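You operate a simulated robot arm through the tools that you are given. There is no shell and no other tool.

The job below is to be done with a simulated robot arm. You get a single attempt, and the scene is never put back.

JOB
Swap the dirty filter cup for the yellow cup.
Fine: orange pump switch off first and left off, then yellow lever shut, both before the cup comes out; dirty cup on the ledge by the grate; new cup home in the black housing; drawer shut and yellow lever open again; no leak; the narrow door stays open; leave the other cups; leave the other buttons, knobs, switches, levers, baskets and parts alone. Set down upright: white cup, what you pick out. Where these are worked on the way, their far stop is far enough and under half their travel is too little: yellow lever.

Only the result counts: the job must be done as asked and must still hold three seconds after the hand-in. Knocking over, shifting, dropping, spilling or breaking anything else fails it.

ROBOT AND FRAMES
A 6-joint arm with a two-finger parallel gripper, fixed in place. Base frame: the origin is at the foot of the arm, x ahead of it, y to its left, z up. Lengths are in mm, angles in rad, forces in N, time in s.
With the tool pointing down near the work surface it reaches from about 100 to 540 mm from the base axis. Its first joint turns from -2.007 to 2.007 rad. Payload 3.43 kg.
Tool frame: the origin (TCP) lies between the finger pads and is the grasp point; the fingertips stand 34 mm ahead of it; z points along the fingers, y is the line along which they close. Largest opening 128 mm; finger width 24, thickness 12; the body of the gripper, 48 by 130 mm, starts 96 mm behind the TCP.
Orientation is that of the tool frame in the base frame, as a unit quaternion [x, y, z, w]. With the fingers straight down and closing along the base's y, the tool's x points along the base's -x, its y along +y and its z along -z.

CONTROLS
- The arm moves only by the tool drive_tool. Its argument "motion" is a list of rows, each a list of 7 numbers: the turn, a rotation vector about the tool's x, y, z in units of 8 degrees (1.0 is 8 degrees), then the shift along the tool's x, y, z in units of 30 mm (1.0 is 30 mm), then the finger opening in m, from 0 to 0.128. In form: [[ax, ay, az, x, y, z, hand], ...]. A call has 1 to 20 rows; each row shifts and turns the commanded pose from where the row before left it, along the tool's axes as they then stand. A call with a number of a shift or a turn outside -1 to 1 is refused whole. A row lasts 0.2 s, in which the tool goes at most 50 mm and 0.15 rad; a call with a longer step from one row to the next is refused whole, and so is a gripper value outside its range. A pose out of reach is approached as far as the arm can. The call stops where the force on the tool passes 40 N (or 10 N more than at its start, if that is more) or the arm is blocked; 0.2 s more then pass. The fingers move at their own pace (about 153 mm/s each) and stop on an object; they squeeze with about 37 N. The grip force told is the motor's: it shows also when the fingers shut on nothing. Time passes only in rows, and 0.2 s behind the last, so rows that do not move let the fingers close. It gives the time, the measured TCP pose, the force on the tool (base axes), the opening and the grip force at its end, in the units of the frame above (readings bear some noise), with the torque about the TCP (base axes, N m) and any sound that the robot's microphone picked up, and new pictures: "views" is both (left out), scene, wrist or none.
- Cameras (640 x 400 px; columns grow to the right, rows downward): "scene" is fixed at [50.7, 501.2, 1290.2]; the picture's right is [-0.67, -0.74, 0.00], its down [-0.40, 0.36, -0.84] and it looks along [0.62, -0.57, -0.54] (base axes); focal length 250 px, centre (320, 200). "wrist" rides on the gripper at [76, -11, -160] in the tool frame; the picture's right is [0.15, 0.99, 0.00], its down [-0.88, 0.13, -0.46] and it looks along [-0.45, 0.07, 0.89] (tool axes); focal length 234 px, centre (320, 200). There is no depth. A picture from a camera that has moved, and an enlarged one, comes with that camera's place and axes in the base frame and with its lens.
- lift_body(by): slides the trunk up (or, below 0, down) by that many mm; the arm rides with it, the base frame stays. It gives what a move gives, with no picture.
- close_up(camera, box): a new picture of the part [left, top, right, bottom] of that camera's present view, enlarged. No time passes.
- finish_job(): hands the job in; it is judged then, once.

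Places have to be worked out from the pictures, the camera data and where the tool is seen. Open the gripper and draw the arm clear of the work before you hand the job in, unless the task says otherwise.

The tools are called after "Request:" as a command line: name --pt "numbers of a row" for each row, then --argument value for the rest, lists and objects as JSON in quotes. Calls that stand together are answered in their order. drive_tool: Moves the arm, as the interface text tells. Its arguments: {"type":"object","properties":{"motion":{"type":"array","items":{"type":"array","items":{"type":"number"}}},"views":{"type":"string","enum":["both","scene","wrist","none"]}},"required":["motion"]} The other tools are called the same way: lift_body (by) slides the trunk up or down; close_up (camera, box) takes an enlarged picture of a part of a camera's view; finish_job () hands the job in.

At the start:

```text
time: 0.0
position: [441.8, -27.0, 1191.1]
tool_rot: [0.0, 1.0, 0.0, 0.0]
wrist_force: [0.2, -0.2, -0.2]
ft_torque: [-0.02, 0.01, 0.02]
width: 127.9
gripper_force: 0.1
trunk travel left (down, up): [-725.0, 265.0]
```

scene: 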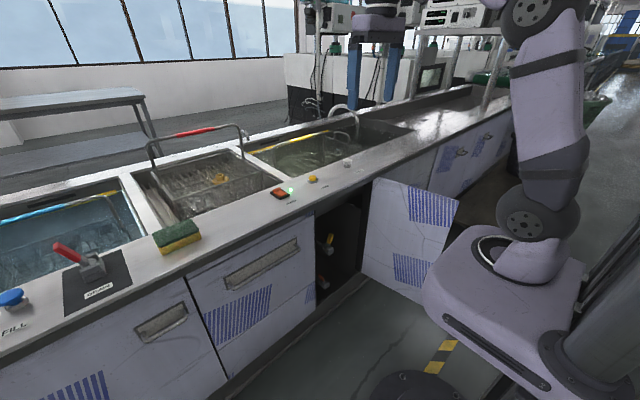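
wrist: 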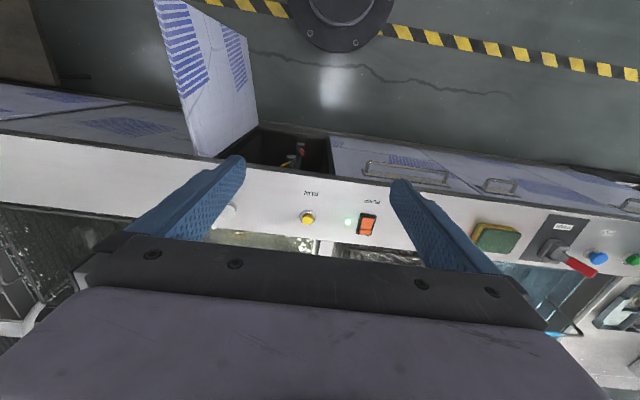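

I start by looking closer at the worktop, the open cabinet and the wrist view before any move.

Request:
close_up --camera "scene" --box '[240, 150, 400, 310]'

Request:
close_up --camera "wrist" --box '[200, 110, 440, 260]'

Request:
close_up --camera "scene" --box '[0, 130, 320, 330]'

Request:
close_up --camera "scene" --box '[300, 0, 620, 200]'

```text
2.50 times, centred on (320, 230) of scene
camera zoom: at [50.7, 501.2, 1290.2], right [-0.67, -0.74, 0.0], down [-0.4, 0.36, -0.84], along [0.62, -0.57, -0.54], focal length 625 px, centre (320, 125)
```

zoom: 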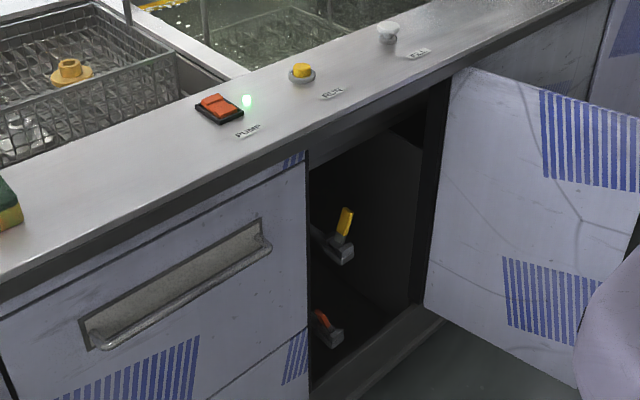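

```text
2.67 times, centred on (320, 185) of wrist
camera zoom: at [365.7, -39.1, 1351.8], right [-0.15, 0.99, 0.0], down [0.88, 0.13, 0.46], along [0.45, 0.07, -0.89], focal length 624 px, centre (320, 240)
```

zoom: 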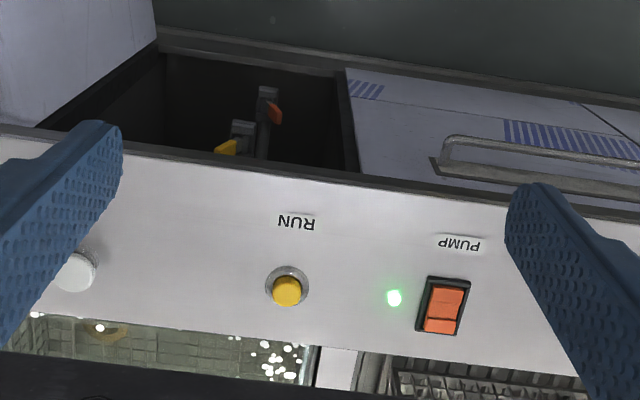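

```text
2.00 times, centred on (160, 230) of scene
camera zoom: at [50.7, 501.2, 1290.2], right [-0.67, -0.74, 0.0], down [-0.4, 0.36, -0.84], along [0.62, -0.57, -0.54], focal length 500 px, centre (640, 140)
```

zoom: 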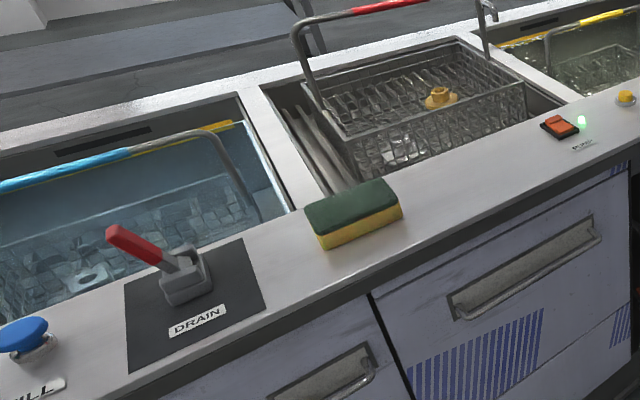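

```text
2.00 times, centred on (460, 100) of scene
camera zoom: at [50.7, 501.2, 1290.2], right [-0.67, -0.74, 0.0], down [-0.4, 0.36, -0.84], along [0.62, -0.57, -0.54], focal length 500 px, centre (40, 400)
```

zoom: 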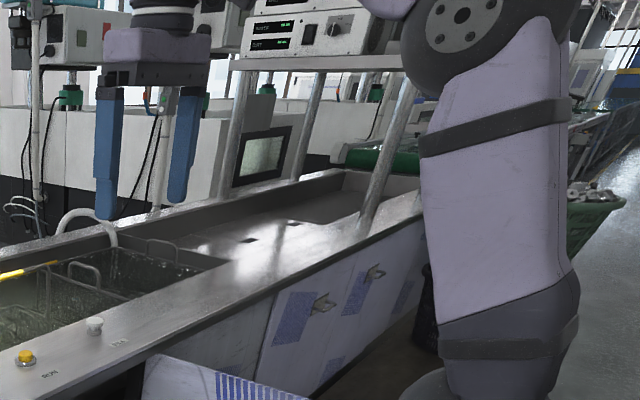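

The orange switch triangulates to about (656, 122, 867), the yellow lever tip to about (657, -120, 530) inside the open cabinet. I move left over the switch to look at it and at the basins.

Request:
drive_tool --pt "0 0 0 0 1 0 0.128" --pt "0 0 0 0 1 0 0.128" --pt "0 0 0 0 1 0 0.128" --pt "0 0 0 0 1 0 0.128" --pt "0 0 0 0 1 0 0.128" --views "both"

```text
time: 1.2
position: [442.6, 124.1, 1190.0]
tool_rot: [0.0, 1.0, 0.0, 0.0]
wrist_force: [0.1, 0.2, -0.5]
ft_torque: [-0.02, -0.01, 0.0]
width: 128.1
gripper_force: 0.2
trunk travel left (down, up): [-725.0, 265.0]
camera wrist: at [366.7, 113.4, 1349.4], right [-0.15, 0.99, 0.0], down [0.88, 0.13, 0.46], along [0.45, 0.07, -0.89], focal length 234 px, centre (320, 200)
```

scene: 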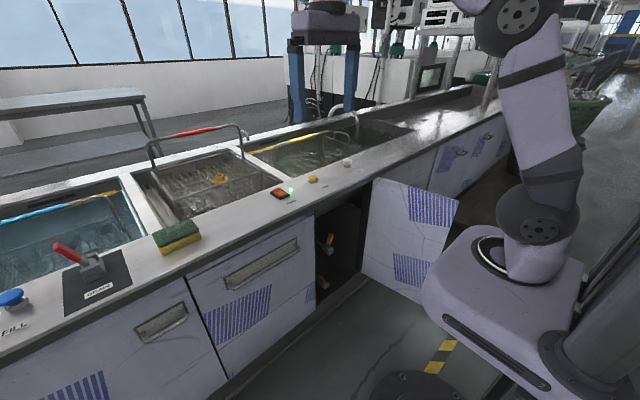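
wrist: 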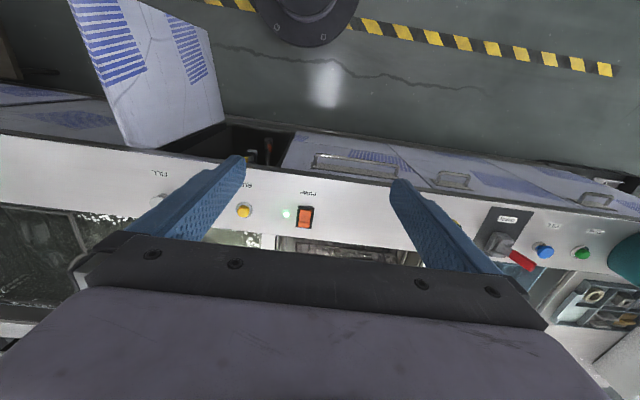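

The wrist view at its right edge shows another station with boxes or cups. I look closer there and at the switch.

Request:
close_up --camera "wrist" --box '[480, 190, 640, 290]'

Request:
close_up --camera "wrist" --box '[480, 240, 640, 400]'

Request:
close_up --camera "wrist" --box '[220, 130, 380, 230]'

```text
4.00 times, centred on (560, 240) of wrist
camera zoom: at [366.7, 113.4, 1349.4], right [-0.15, 0.99, 0.0], down [0.88, 0.13, 0.46], along [0.45, 0.07, -0.89], focal length 937 px, centre (-640, 40)
```

zoom: 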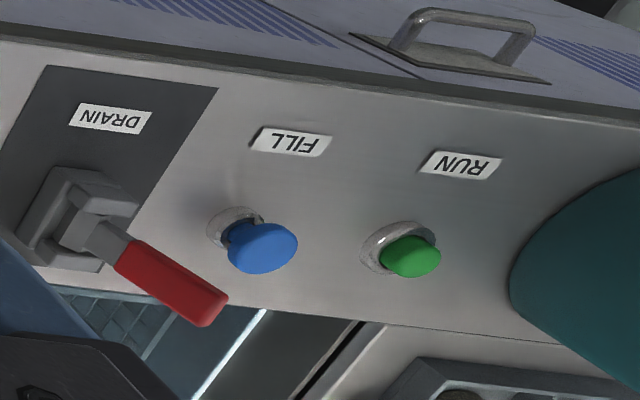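

```text
2.50 times, centred on (560, 320) of wrist
camera zoom: at [366.7, 113.4, 1349.4], right [-0.15, 0.99, 0.0], down [0.88, 0.13, 0.46], along [0.45, 0.07, -0.89], focal length 585 px, centre (-280, -100)
```

zoom: 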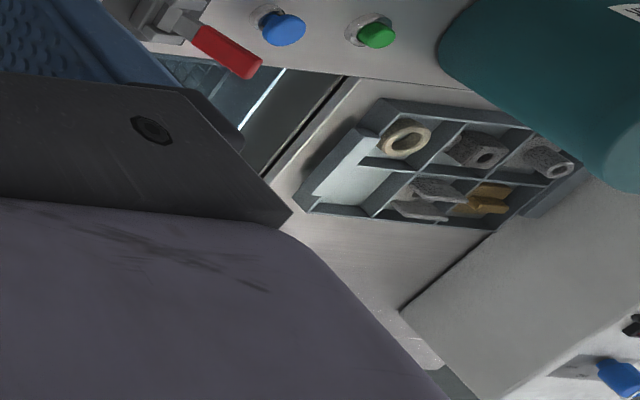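

```text
4.00 times, centred on (300, 180) of wrist
camera zoom: at [366.7, 113.4, 1349.4], right [-0.15, 0.99, 0.0], down [0.88, 0.13, 0.46], along [0.45, 0.07, -0.89], focal length 937 px, centre (400, 280)
```

zoom: 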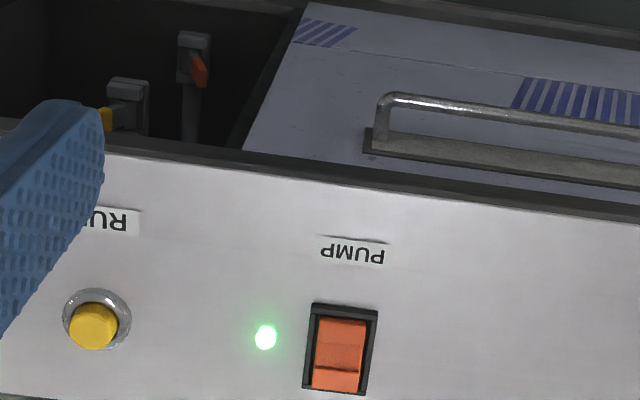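

The switch is a rocker whose near face looks longer than the far one. I lower the trunk a bit for a closer look at which half is down.

Request:
lift_body --by -150

Request:
close_up --camera "wrist" --box '[200, 160, 440, 310]'

Request:
close_up --camera "scene" --box '[256, 175, 320, 215]'

```text
time: 3.0
position: [441.6, 123.9, 1039.3]
tool_rot: [0.0, 1.0, 0.0, 0.001]
wrist_force: [-0.9, 1.1, 0.1]
ft_torque: [-0.02, 0.01, 0.01]
width: 128.0
gripper_force: 0.0
trunk travel left (down, up): [-575.0, 415.0]
```

```text
2.67 times, centred on (320, 235) of wrist
camera zoom: at [366.5, 112.3, 1199.7], right [-0.15, 0.99, 0.0], down [0.88, 0.13, 0.46], along [0.45, 0.07, -0.89], focal length 624 px, centre (320, 107)
```

zoom: 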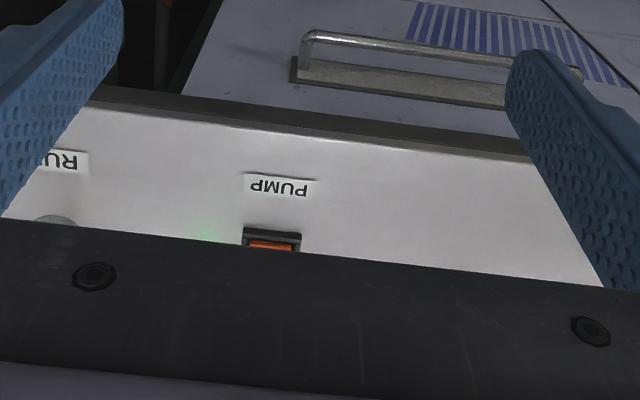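

```text
10.00 times, centred on (288, 195) of scene
camera zoom: at [50.7, 501.2, 1290.2], right [-0.67, -0.74, 0.0], down [-0.4, 0.36, -0.84], along [0.62, -0.57, -0.54], focal length 2500 px, centre (640, 250)
```

zoom: 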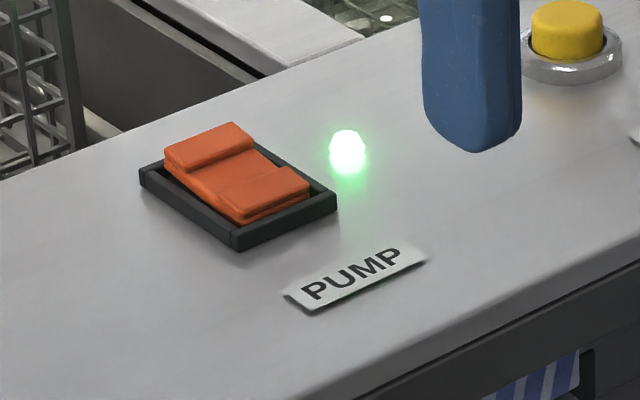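

The close view shows the rocker's near half pressed and its far end raised, so "off" means pressing the far end, at about (663, 126, 878). I tilt the tool 48° forward, close the fingers and go forward.

Request:
drive_tool --pt "0 -1 0 0 0 0 0.0" --pt "0 -1 0 0 0 0 0.0" --pt "0 -1 0 0 0 0 0.0" --pt "0 -1 0 0 0 0 0.0" --pt "0 -1 0 0 0 0 0.0" --pt "0 -1 0 0 0 0 0.0" --pt "0 0 0 -0.669 0 0.743 0.0" --pt "0 0 0 -0.669 0 0.743 0.0" --pt "0 0 0 -0.669 0 0.743 0.0" --pt "0 0 0 -0.669 0 0.743 0.0" --pt "0 0 0 0 0 0 0.0" --views "both"

```text
time: 5.3
position: [575.5, 131.1, 1040.9]
tool_rot: [0.0, 0.914, 0.0, 0.406]
wrist_force: [0.8, -1.1, 0.2]
ft_torque: [-0.03, -0.02, 0.02]
width: 0.0
gripper_force: 33.0
out of reach, approached as far as the arm can: row 6
trunk travel left (down, up): [-575.0, 415.0]
camera wrist: at [406.9, 119.5, 1092.5], right [-0.1, 0.99, -0.11], down [0.25, 0.13, 0.96], along [0.96, 0.07, -0.26], focal length 234 px, centre (320, 200)
```

scene: 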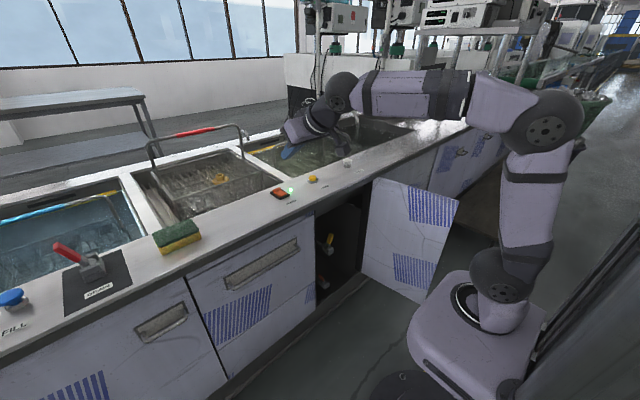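
wrist: 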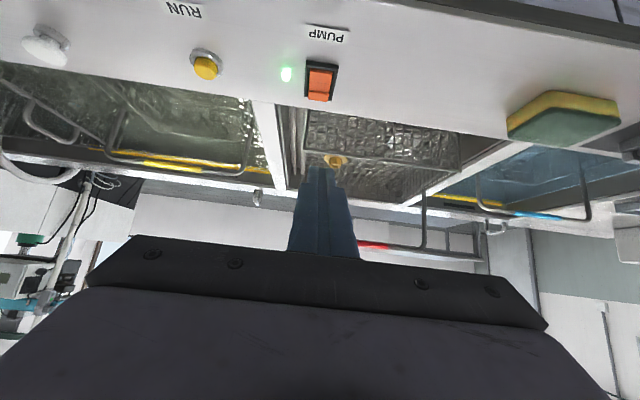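

The tool is tilted 48° at (575, 131, 1041), and the switch is right in the wrist view. I take an enlarged look to pin its exact place.

Request:
close_up --camera "wrist" --box '[272, 50, 368, 110]'

Request:
close_up --camera "scene" --box '[240, 120, 368, 200]'

```text
6.67 times, centred on (320, 80) of wrist
camera zoom: at [406.9, 119.5, 1092.5], right [-0.1, 0.99, -0.11], down [0.25, 0.13, 0.96], along [0.96, 0.07, -0.26], focal length 1561 px, centre (320, 1000)
```

zoom: 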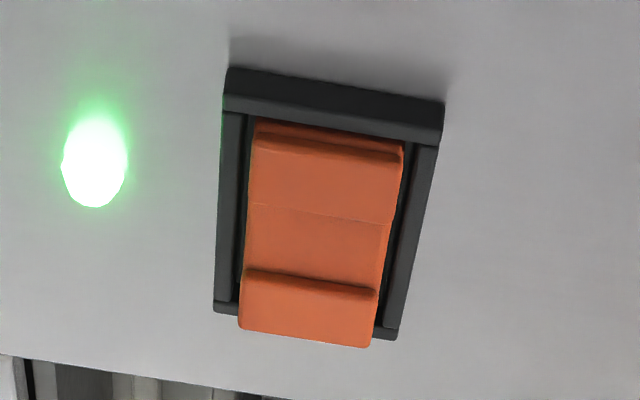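

```text
5.00 times, centred on (304, 160) of scene
camera zoom: at [50.7, 501.2, 1290.2], right [-0.67, -0.74, 0.0], down [-0.4, 0.36, -0.84], along [0.62, -0.57, -0.54], focal length 1250 px, centre (400, 400)
```

zoom: 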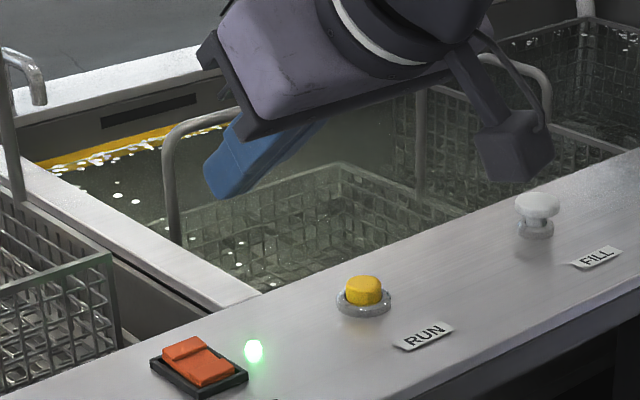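

The switch frame spans about x 629–686, y 104–143, with its raised ridge near x 674. I bring the closed fingertips to a hover about 25 mm above that far end.

Request:
drive_tool --pt "0 0 0 0.154 -0.06 0.865 0.0" --pt "0 0 0 0.154 -0.06 0.865 0.0" --pt "0 0 0 0.154 -0.06 0.865 0.0" --pt "0 0 0 0.154 -0.06 0.865 0.0" --pt "0 0 0 0.154 -0.06 0.865 0.0" --pt "0 0 0 0 0 0 0.0" --views "wrist"

Request:
close_up --camera "scene" --box '[240, 150, 336, 210]'

```text
time: 6.8
position: [656.6, 123.5, 936.8]
tool_rot: [0.0, 0.914, 0.0, 0.407]
wrist_force: [-0.1, 1.1, -0.6]
ft_torque: [0.0, 0.0, 0.02]
width: 0.2
gripper_force: 32.5
trunk travel left (down, up): [-575.0, 415.0]
camera wrist: at [486.2, 111.2, 987.1], right [-0.1, 0.99, -0.11], down [0.25, 0.13, 0.96], along [0.96, 0.07, -0.26], focal length 234 px, centre (320, 200)
```

wrist: 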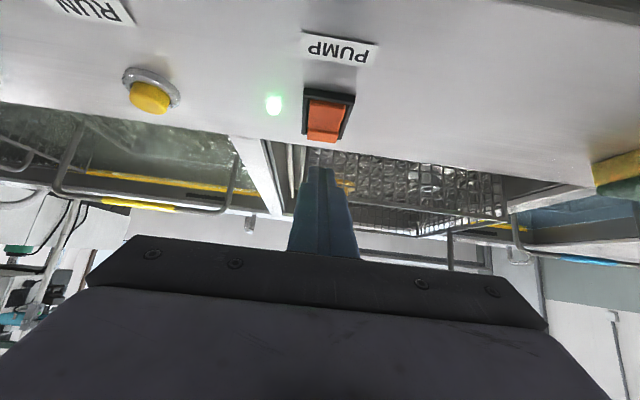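

```text
6.67 times, centred on (288, 180) of scene
camera zoom: at [50.7, 501.2, 1290.2], right [-0.67, -0.74, 0.0], down [-0.4, 0.36, -0.84], along [0.62, -0.57, -0.54], focal length 1666 px, centre (533, 333)
```

zoom: 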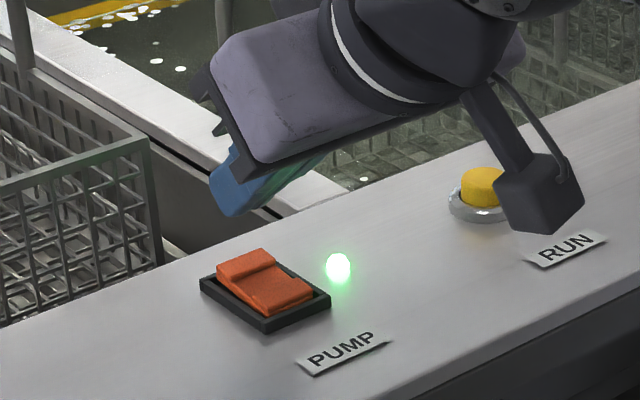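

The fingertip edge hovers at about (674, 123, 904), right over the raised end. I press straight down in small steps.

Request:
drive_tool --pt "0 0 0 0.223 0 0.2 0.0" --pt "0 0 0 0.223 0 0.2 0.0" --pt "0 0 0 0.149 0 0.134 0.0" --pt "0 0 0 0.149 0 0.134 0.0" --pt "0 0 0 0 0 0 0.0" --views "wrist"

Request:
close_up --camera "scene" --box '[256, 170, 320, 210]'

```text
time: 8.0
position: [655.4, 122.5, 907.3]
tool_rot: [-0.001, 0.913, 0.001, 0.407]
wrist_force: [-0.1, 0.4, -0.2]
ft_torque: [-0.02, 0.03, -0.01]
width: 0.1
gripper_force: 33.0
trunk travel left (down, up): [-575.0, 415.0]
camera wrist: at [486.2, 110.9, 957.7], right [-0.1, 0.99, -0.11], down [0.25, 0.13, 0.96], along [0.96, 0.07, -0.26], focal length 234 px, centre (320, 200)
```

wrist: 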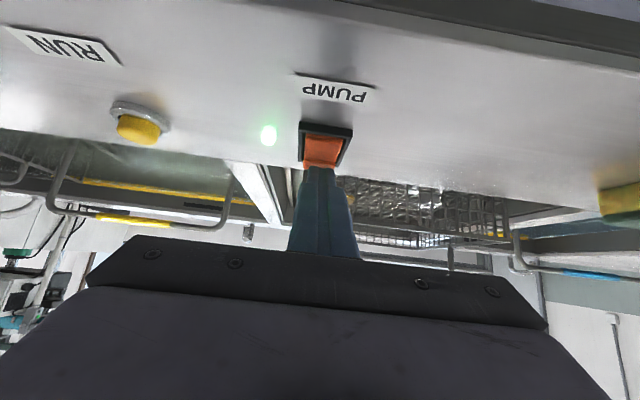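

```text
10.00 times, centred on (288, 190) of scene
camera zoom: at [50.7, 501.2, 1290.2], right [-0.67, -0.74, 0.0], down [-0.4, 0.36, -0.84], along [0.62, -0.57, -0.54], focal length 2500 px, centre (640, 300)
```

zoom: 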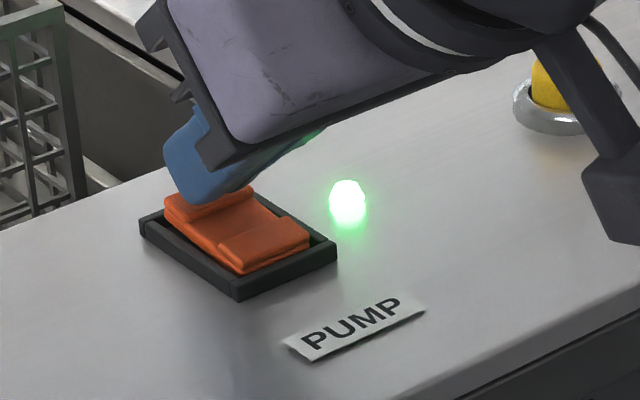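

Contact is about to happen with no force yet. I continue down in 4 mm steps.

Request:
drive_tool --pt "0 0 0 0.099 0 0.089 0.0" --pt "0 0 0 0.099 0 0.089 0.0" --pt "0 0 0 0.099 0 0.089 0.0" --pt "0 0 0 0 0 0 0.0" --views "wrist"

Request:
close_up --camera "scene" --box '[256, 170, 320, 210]'

```text
time: 8.9
position: [656.6, 122.0, 903.9]
tool_rot: [0.001, 0.91, 0.002, 0.415]
wrist_force: [1.2, -3.9, 29.2]
ft_torque: [-0.13, -0.58, -0.06]
width: 0.0
gripper_force: 33.2
trunk travel left (down, up): [-575.0, 415.0]
camera wrist: at [485.1, 109.9, 951.8], right [-0.1, 0.99, -0.11], down [0.23, 0.13, 0.96], along [0.97, 0.07, -0.24], focal length 234 px, centre (320, 200)
```

wrist: 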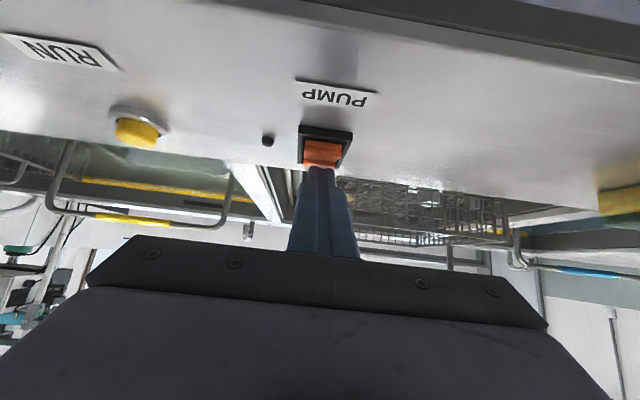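

```text
10.00 times, centred on (288, 190) of scene
camera zoom: at [50.7, 501.2, 1290.2], right [-0.67, -0.74, 0.0], down [-0.4, 0.36, -0.84], along [0.62, -0.57, -0.54], focal length 2500 px, centre (640, 300)
```

zoom: 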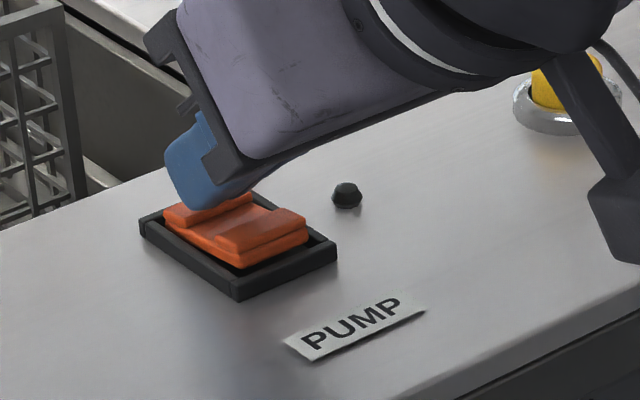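

The green lamp is out and the rocker has flipped, so the pump is off. I raise straight up and back off from the worktop.

Request:
drive_tool --pt "0 0 0 -0.3 0 -0.27 0.0" --pt "0 0 0 -0.743 0 -0.669 0.0" --pt "0 0 0 -0.743 0 -0.669 0.0" --pt "0 0 0 -0.743 0 -0.669 0.0" --pt "0 0 0 0 0 -1 0.0" --pt "0 0 0 0 0 -1 0.0" --pt "0 0 0 0 0 -1 0.0" --pt "0 0 0 0 0 -1 0.0" --pt "0 0 0 0 0 0 0.0" --views "both"

Request:
close_up --camera "scene" --box '[256, 170, 320, 210]'

```text
time: 10.9
position: [565.9, 123.1, 1078.6]
tool_rot: [-0.001, 0.913, 0.001, 0.407]
wrist_force: [-0.2, 0.2, -1.1]
ft_torque: [-0.01, -0.02, 0.01]
width: 0.0
gripper_force: 33.5
trunk travel left (down, up): [-575.0, 415.0]
camera wrist: at [396.4, 110.7, 1128.8], right [-0.1, 0.99, -0.11], down [0.25, 0.13, 0.96], along [0.96, 0.07, -0.26], focal length 234 px, centre (320, 200)
```

scene: 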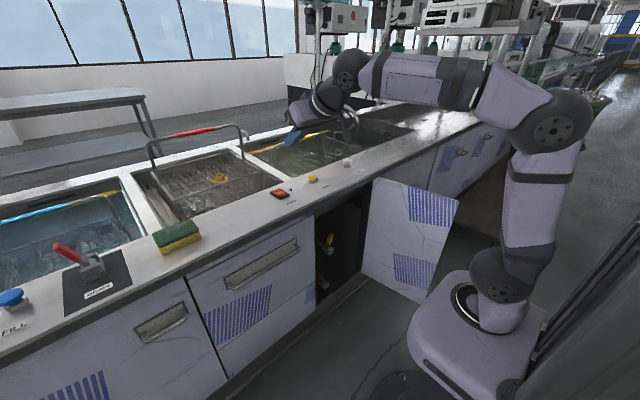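
wrist: 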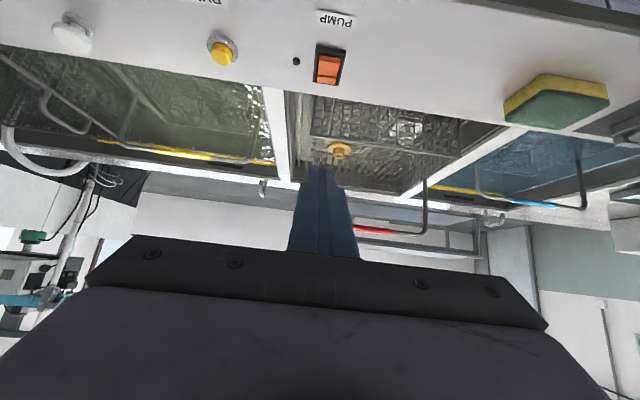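

```text
10.00 times, centred on (288, 190) of scene
camera zoom: at [50.7, 501.2, 1290.2], right [-0.67, -0.74, 0.0], down [-0.4, 0.36, -0.84], along [0.62, -0.57, -0.54], focal length 2500 px, centre (640, 300)
```

zoom: 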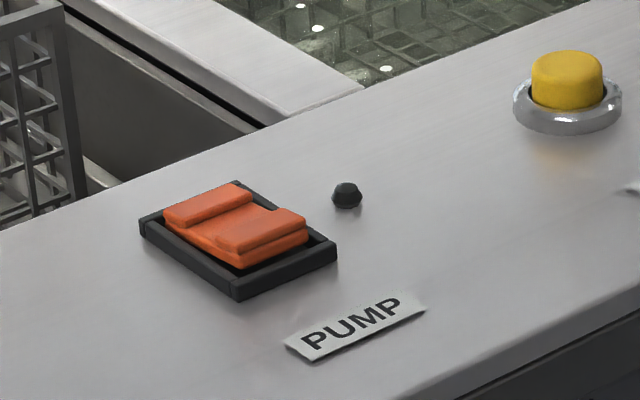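

The pump is confirmed off. Now I retreat in front of the open cabinet so I can lower the trunk and look inside with the wrist camera.

Request:
drive_tool --pt "0 0 0 0.63 -0.721 -0.7 0.0" --pt "0 0 0 0.63 -0.721 -0.7 0.0" --pt "0 0 0 0.63 -0.721 -0.7 0.0" --pt "0 0 0 0.63 -0.721 -0.7 0.0" --pt "0 0 0 0.63 -0.721 -0.7 0.0" --pt "0 0 0 0.63 -0.721 -0.7 0.0" --pt "0 0 0 0.63 -0.721 -0.7 0.0" --pt "0 0 0 0.63 -0.721 -0.7 0.0" --pt "0 0 0 0 0 0 0.0" --views "both"

```text
time: 12.9
position: [473.7, -50.4, 1116.2]
tool_rot: [0.0, 0.914, 0.0, 0.406]
wrist_force: [0.1, -0.4, -0.7]
ft_torque: [0.0, 0.01, 0.03]
width: 0.0
gripper_force: 33.0
out of reach, approached as far as the arm can: row 4, 5, 6, 7, 8
trunk travel left (down, up): [-575.0, 415.0]
camera wrist: at [303.8, -61.1, 1166.8], right [-0.1, 0.99, -0.11], down [0.25, 0.13, 0.96], along [0.96, 0.07, -0.26], focal length 234 px, centre (320, 200)
```

scene: 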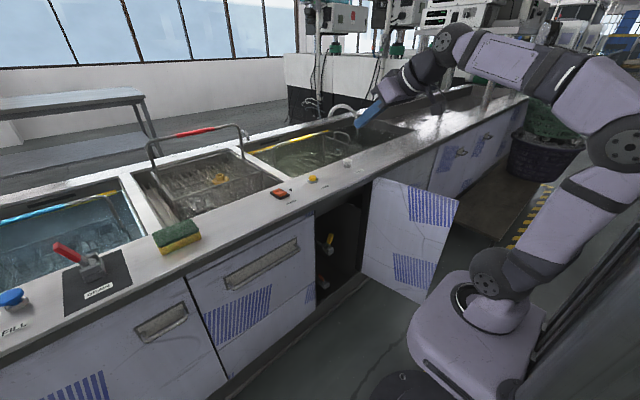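
wrist: 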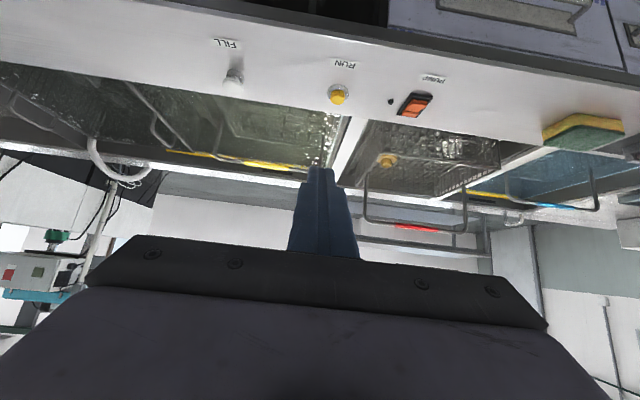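

With this tilt and trunk height the arm cannot draw back further than x≈474. I test in free space above the bench how a horizontal tool can be retracted when the shoulder is higher than the tool, so I raise the trunk first.

Request:
lift_body --by 300

Request:
drive_tool --pt "0 -1 0 0 0 0 0.0" --pt "0 -1 0 0 0 0 0.0" --pt "0 -1 0 0 0 0 0.0" --pt "0 -1 0 0 0 0 0.0" --pt "0 -1 0 0 0 0 0.0" --pt "0 -0.25 0 0 0 0 0.0" --pt "0 0 0 1 0 0 0.0" --pt "0 0 0 1 0 0 0.0" --pt "0 0 0 1 0 0 0.0" --pt "0 0 0 1 0 0 0.0" --pt "0 0 0 1 0 0 0.0" --pt "0 0 0 1 0 0 0.0" --pt "0 0 0 0 0 0 0.0" --views "both"

```text
time: 15.9
position: [473.6, -48.8, 1416.7]
tool_rot: [0.0, 0.914, 0.0, 0.406]
wrist_force: [-0.1, 0.0, 0.4]
ft_torque: [0.01, -0.01, 0.01]
width: 0.0
gripper_force: 33.3
trunk travel left (down, up): [-875.0, 115.0]
```

```text
time: 18.8
position: [530.3, -57.2, 1247.4]
tool_rot: [-0.013, 0.74, 0.016, 0.672]
wrist_force: [-0.3, -0.4, -0.9]
ft_torque: [-0.03, 0.0, -0.01]
width: 0.0
gripper_force: 33.0
out of reach, approached as far as the arm can: row 1, 2, 3, 4, 5
trunk travel left (down, up): [-875.0, 115.0]
camera wrist: at [363.7, -74.1, 1187.7], right [-0.05, 0.99, -0.14], down [-0.37, 0.11, 0.92], along [0.93, 0.1, 0.36], focal length 234 px, centre (320, 200)
```

scene: 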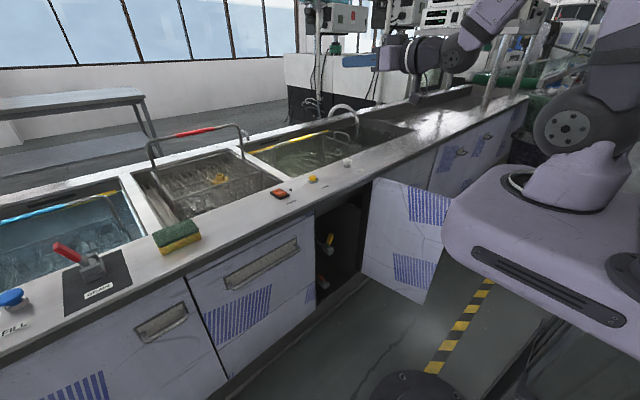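
wrist: 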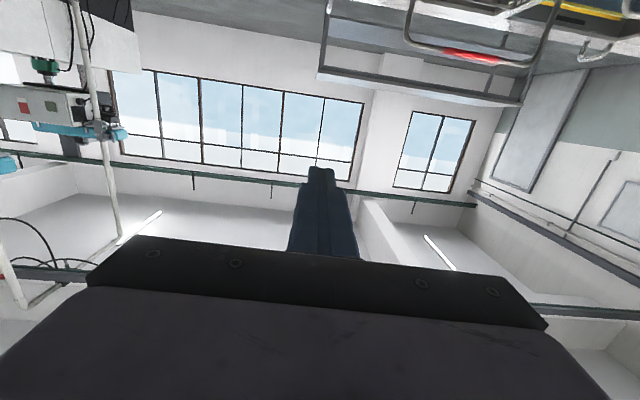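

The tool is now nearly horizontal at (530, -57, 1247). I go lower and then pull back to find how far it retracts at this relative height.

Request:
drive_tool --pt "0.3 -0.69 0 0 0 0 0.0" --pt "0 0 0 1 0 0 0.0" --pt "0 0 0 1 0 0 0.0" --pt "0 0 0 1 0 0 0.0" --pt "0 0 0 1 0 0 0.0" --pt "0 0 0 1 0 0 0.0" --pt "0 0 0 0 0 -1 0.0" --pt "0 0 0 0 0 -1 0.0" --pt "0 0 0 0 0 -1 0.0" --pt "0 0 0 0 0 -1 0.0" --pt "0 0 0 0 0 -1 0.0" --pt "0 0 0 0 0 0 0.0" --views "both"

```text
time: 21.4
position: [514.3, -127.1, 1189.9]
tool_rot: [0.003, 0.708, 0.001, 0.706]
wrist_force: [0.0, -0.1, 0.0]
ft_torque: [0.01, -0.01, 0.01]
width: 0.0
gripper_force: 33.6
out of reach, approached as far as the arm can: row 1, 2, 3, 4, 5, 6, 7, 8, 9, 10, 11
trunk travel left (down, up): [-875.0, 115.0]
camera wrist: at [353.7, -137.8, 1115.7], right [0.0, 0.99, -0.14], down [-0.45, 0.13, 0.88], along [0.89, 0.06, 0.45], focal length 234 px, centre (320, 200)
```

scene: 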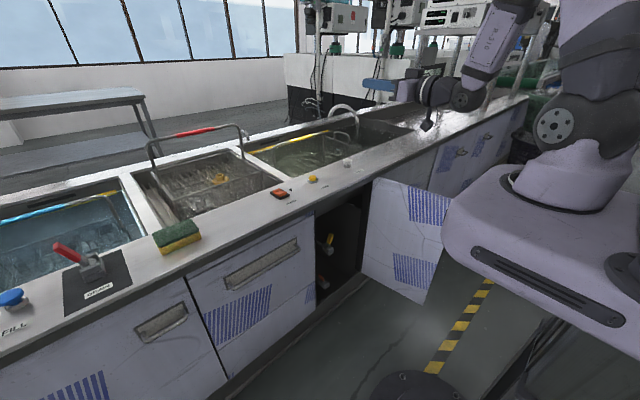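
wrist: 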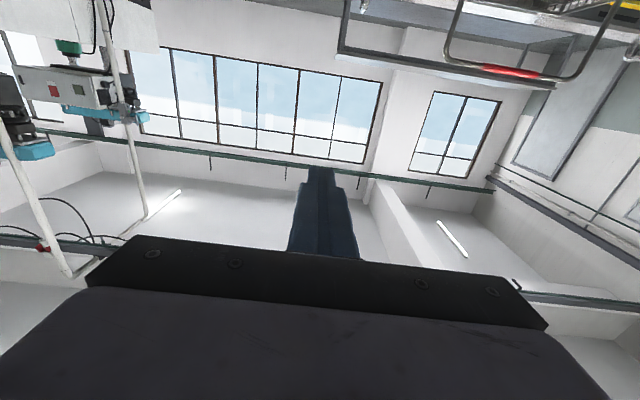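

At this height the horizontal tool cannot be drawn back well, it drifts sideways. I bring the tool back to pointing down and retract near the body before lowering the trunk in front of the cabinet.

Request:
drive_tool --pt "0 1 0 0 0 0 0.0" --pt "0 1 0 0 0 0 0.0" --pt "0 1 0 0 0 0 0.0" --pt "0 1 0 0 0 0 0.0" --pt "0 1 0 0 0 0 0.0" --pt "0 1 0 0 0 0 0.0" --pt "0 1 0 0 0 0 0.0" --pt "0 1 0 0 0 0 0.0" --pt "0 1 0 0 0 0 0.0" --pt "0 1 0 0 0 0 0.0" --pt "0 1 0 0 0 0 0.0" --pt "0 0.25 0 0.5 0.28 0 0.0" --pt "0 0 0 0.89 0.28 0 0.0" --pt "0 0 0 0.89 0.28 0 0.0" --pt "0 0 0 0.89 0.28 0 0.0" --pt "0 0 0 0.89 0.28 0 0.0" --pt "0 0 0 0.89 0.28 0 0.0" --pt "0 0 0 0.89 0.28 0 0.0" --pt "0 0 0 0.89 0.28 0 0.0" --views "both"

```text
time: 25.4
position: [310.5, -57.5, 1192.5]
tool_rot: [0.002, 1.0, 0.003, 0.0]
wrist_force: [-0.8, -0.6, -0.3]
ft_torque: [0.0, -0.01, -0.01]
width: 0.2
gripper_force: 32.5
trunk travel left (down, up): [-875.0, 115.0]
camera wrist: at [234.3, -69.0, 1352.7], right [-0.14, 0.99, 0.0], down [0.88, 0.13, 0.46], along [0.45, 0.07, -0.89], focal length 234 px, centre (320, 200)
```

scene: 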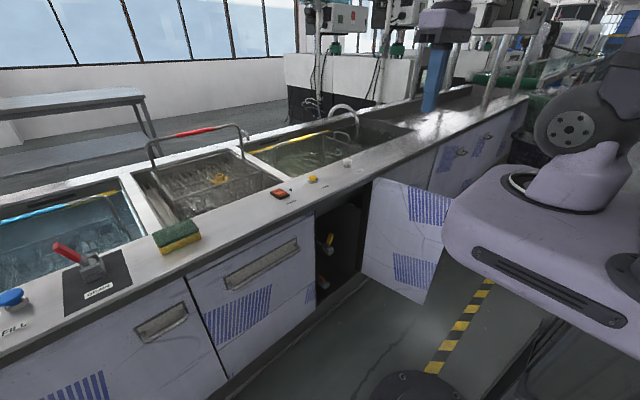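
wrist: 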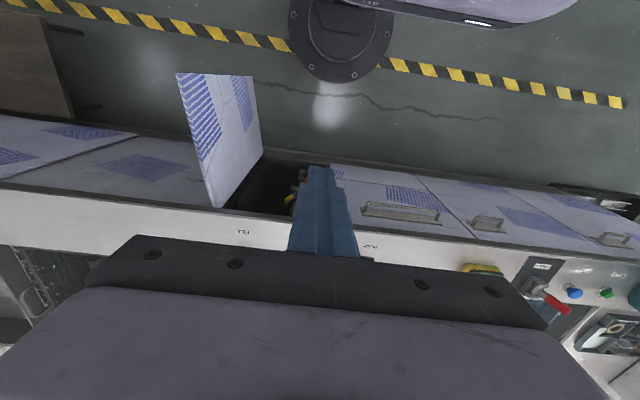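

Retracted to (310, -57, 1192) with the tool down and clear of bench and door. I lower the trunk by 600 mm to bring the camera in front of the cabinet.

Request:
lift_body --by -600

Request:
drive_tool --pt "0 -1 0 0 0 0 0.0" --pt "0 -1 0 0 0 0 0.0" --pt "0 -1 0 0 0 0 0.0" --pt "0 0 0 0 0 0 0.0" --views "both"

```text
refused: -600 is not a number from -400 to 400
```

```text
time: 26.4
position: [383.6, -80.8, 1174.4]
tool_rot: [0.002, 0.978, 0.003, 0.207]
wrist_force: [-0.5, -0.1, -0.1]
ft_torque: [-0.02, -0.01, 0.0]
width: 0.2
gripper_force: 33.4
out of reach, approached as far as the arm can: row 1, 2, 3
trunk travel left (down, up): [-875.0, 115.0]
camera wrist: at [248.8, -92.2, 1290.0], right [-0.13, 0.99, -0.05], down [0.62, 0.12, 0.77], along [0.77, 0.07, -0.63], focal length 234 px, centre (320, 200)
```

scene: 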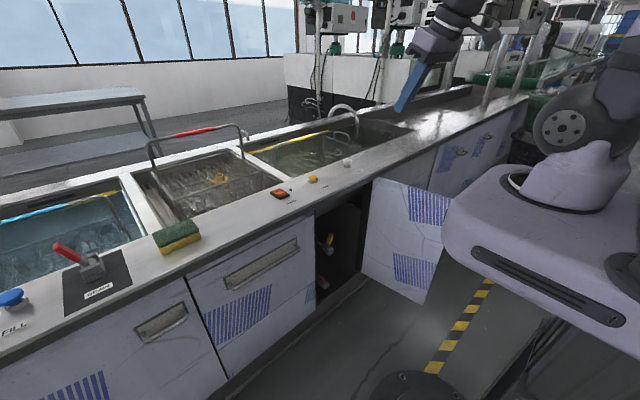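
wrist: 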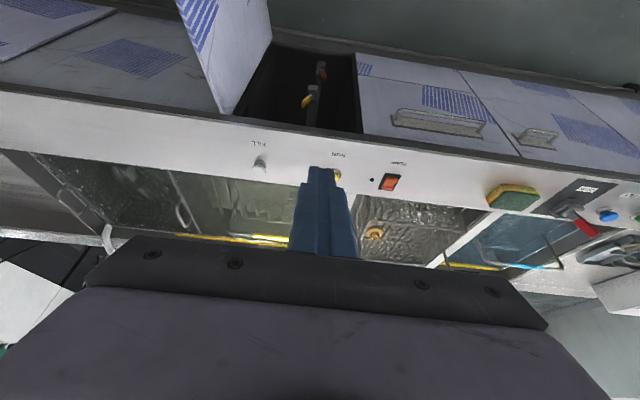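

The lift takes at most 400 mm per call, so the tilt happened first; the tool tip is at x≈398, well clear of the bench front. I lower in two strokes.

Request:
lift_body --by -400

Request:
lift_body --by -200

Request:
close_up --camera "wrist" --box '[0, 0, 640, 400]'

Request:
close_up --camera "scene" --box '[0, 0, 640, 400]'

```text
time: 30.2
position: [382.5, -80.0, 774.8]
tool_rot: [0.002, 0.979, 0.002, 0.206]
wrist_force: [0.1, 0.1, 0.2]
ft_torque: [0.0, 0.0, -0.03]
width: 0.2
gripper_force: 32.7
trunk travel left (down, up): [-475.0, 515.0]
```

```text
time: 32.4
position: [383.8, -80.1, 572.7]
tool_rot: [0.003, 0.979, 0.002, 0.205]
wrist_force: [0.4, -0.4, 0.4]
ft_torque: [0.03, -0.01, 0.01]
width: 0.0
gripper_force: 33.2
trunk travel left (down, up): [-275.0, 715.0]
```

```text
1.00 times, centred on (320, 200) of wrist (not enlarged: the box is as wide or as high as the picture)
camera zoom: at [249.1, -92.2, 689.6], right [-0.13, 0.99, -0.05], down [0.62, 0.12, 0.77], along [0.77, 0.07, -0.63], focal length 234 px, centre (320, 200)
```

zoom: 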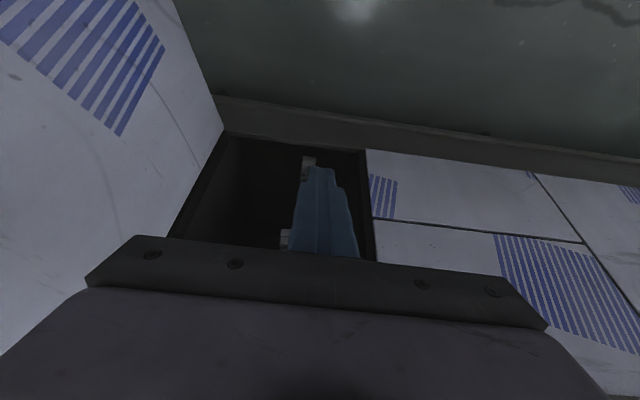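

```text
1.00 times, centred on (320, 200) of scene (not enlarged: the box is as wide or as high as the picture)
camera zoom: at [50.7, 501.2, 1290.2], right [-0.67, -0.74, 0.0], down [-0.4, 0.36, -0.84], along [0.62, -0.57, -0.54], focal length 250 px, centre (320, 200)
```

zoom: 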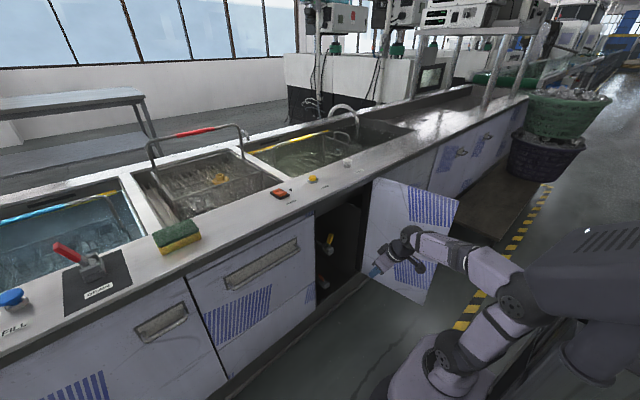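

The view down into the cabinet is dark and the closed fingers hide the levers. I tilt further, open the fingers and enlarge the cabinet area.

Request:
drive_tool --pt "0 -1 0 0 0.5 0 0.1" --pt "0 -1 0 0 0.5 0 0.1" --pt "0 -1 0 0 0 0 0.1" --pt "0 0 0 0 0 0 0.1" --views "both"

Request:
close_up --camera "wrist" --box '[160, 0, 480, 200]'

```text
time: 33.4
position: [431.4, -65.1, 553.0]
tool_rot: [0.0, 0.921, 0.007, 0.389]
wrist_force: [-0.3, 0.5, 0.3]
ft_torque: [0.0, -0.02, 0.03]
width: 100.2
gripper_force: 0.0
out of reach, approached as far as the arm can: row 1, 2, 3
trunk travel left (down, up): [-275.0, 715.0]
camera wrist: at [264.0, -78.1, 611.7], right [-0.11, 0.99, -0.09], down [0.29, 0.12, 0.95], along [0.95, 0.07, -0.3], focal length 234 px, centre (320, 200)
```

scene: 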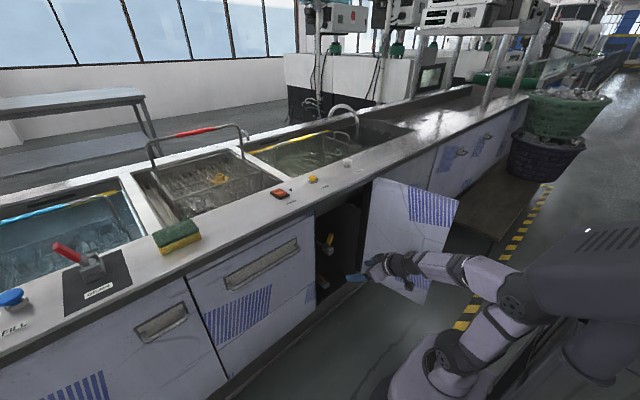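
wrist: 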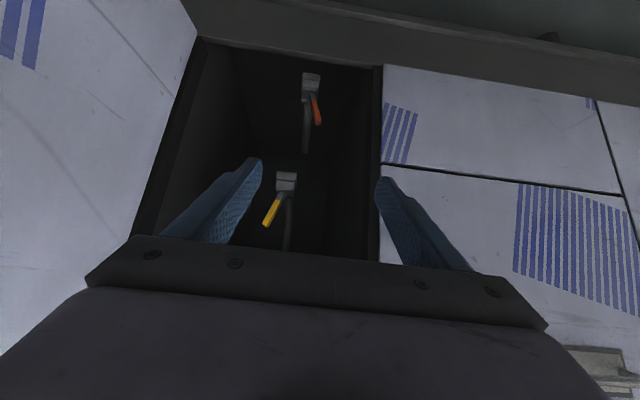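

```text
2.00 times, centred on (320, 100) of wrist
camera zoom: at [264.0, -78.1, 611.7], right [-0.11, 0.99, -0.09], down [0.29, 0.12, 0.95], along [0.95, 0.07, -0.3], focal length 468 px, centre (320, 400)
```

zoom: 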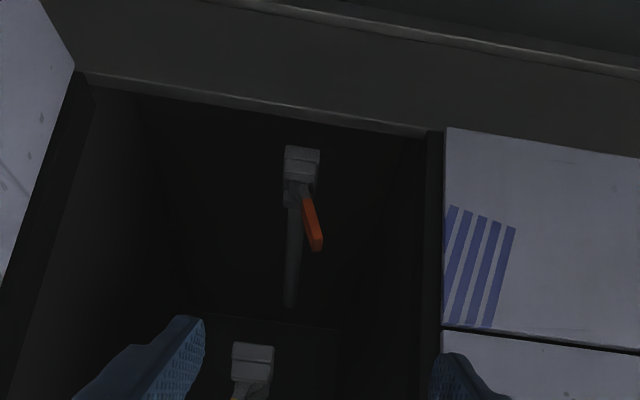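

Both levers are visible now between the fingers. I enlarge the yellow one.

Request:
close_up --camera "wrist" --box '[224, 140, 352, 260]'

Request:
close_up --camera "scene" --box '[304, 200, 384, 290]'

Request:
close_up --camera "wrist" --box '[256, 50, 384, 150]'

```text
3.33 times, centred on (288, 200) of wrist
camera zoom: at [264.0, -78.1, 611.7], right [-0.11, 0.99, -0.09], down [0.29, 0.12, 0.95], along [0.95, 0.07, -0.3], focal length 781 px, centre (427, 200)
```

zoom: 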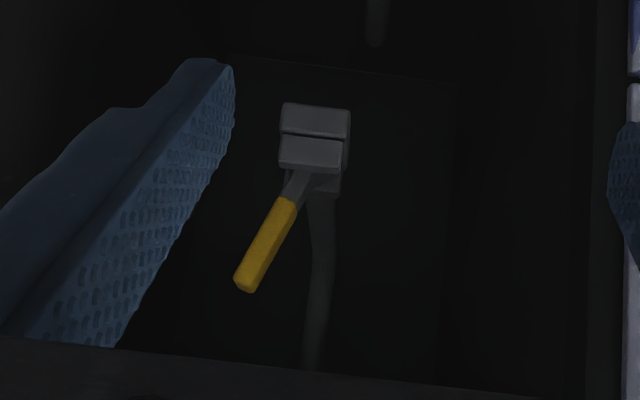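

```text
4.44 times, centred on (344, 245) of scene
camera zoom: at [50.7, 501.2, 1290.2], right [-0.67, -0.74, 0.0], down [-0.4, 0.36, -0.84], along [0.62, -0.57, -0.54], focal length 1111 px, centre (213, 0)
```

zoom: 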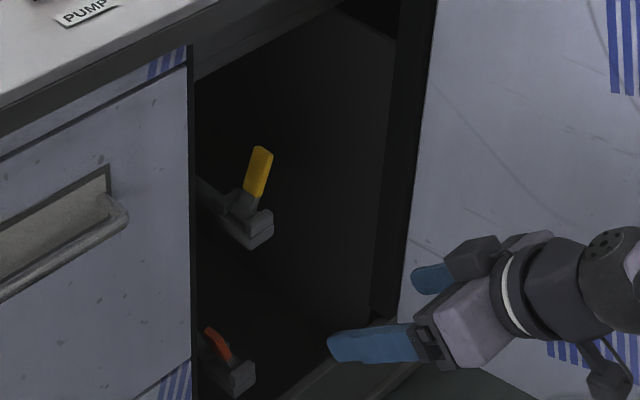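

```text
4.00 times, centred on (320, 100) of wrist
camera zoom: at [264.0, -78.1, 611.7], right [-0.11, 0.99, -0.09], down [0.29, 0.12, 0.95], along [0.95, 0.07, -0.3], focal length 937 px, centre (320, 600)
```

zoom: 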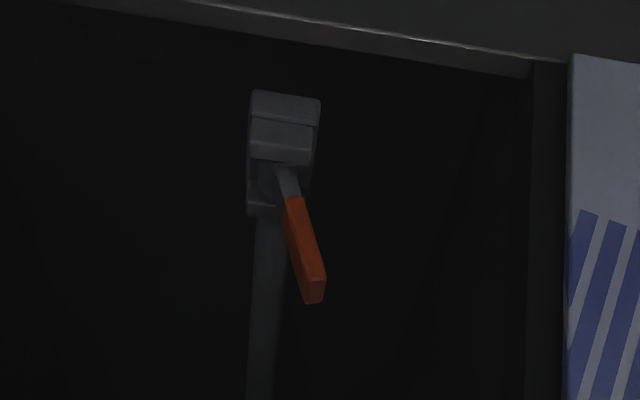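

The yellow lever stands up from its fork block (tip about (668, -137, 539), base about (688, -118, 467)). To understand how such a lever turns I look at the similar DRAIN lever and get a sharper view of the yellow valve.

Request:
close_up --camera "scene" --box '[40, 230, 136, 290]'

Request:
close_up --camera "scene" --box '[312, 225, 344, 260]'

Request:
close_up --camera "wrist" --box '[256, 160, 304, 235]'

```text
6.67 times, centred on (88, 260) of scene
camera zoom: at [50.7, 501.2, 1290.2], right [-0.67, -0.74, 0.0], down [-0.4, 0.36, -0.84], along [0.62, -0.57, -0.54], focal length 1666 px, centre (1867, -200)
```

zoom: 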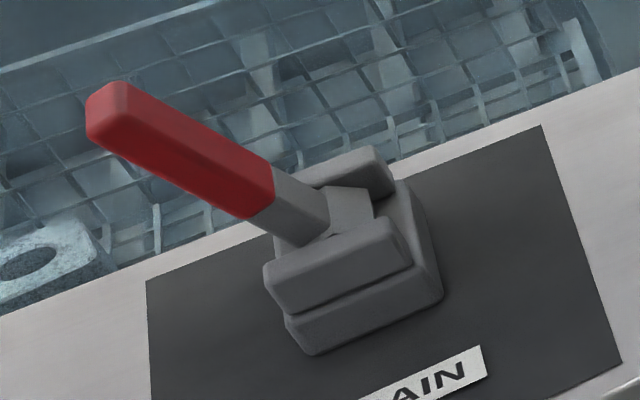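

```text
11.43 times, centred on (328, 242) of scene
camera zoom: at [50.7, 501.2, 1290.2], right [-0.67, -0.74, 0.0], down [-0.4, 0.36, -0.84], along [0.62, -0.57, -0.54], focal length 2857 px, centre (229, -286)
```

zoom: 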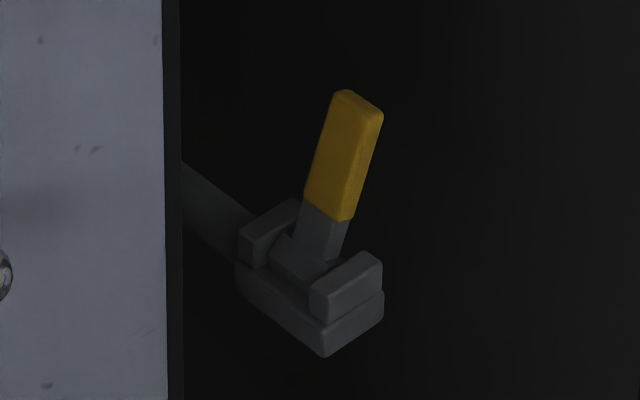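

```text
5.33 times, centred on (280, 198) of wrist
camera zoom: at [264.0, -78.1, 611.7], right [-0.11, 0.99, -0.09], down [0.29, 0.12, 0.95], along [0.95, 0.07, -0.3], focal length 1249 px, centre (533, 213)
```

zoom: 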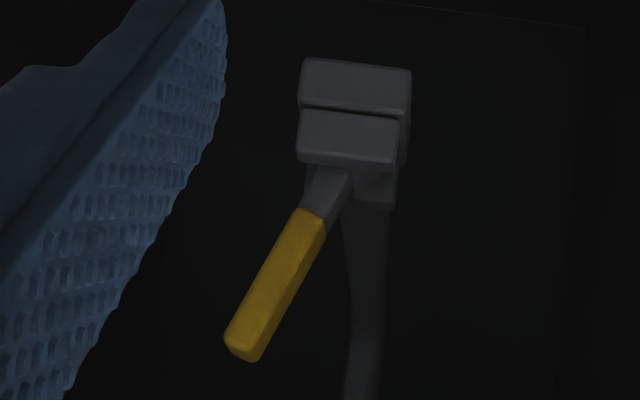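

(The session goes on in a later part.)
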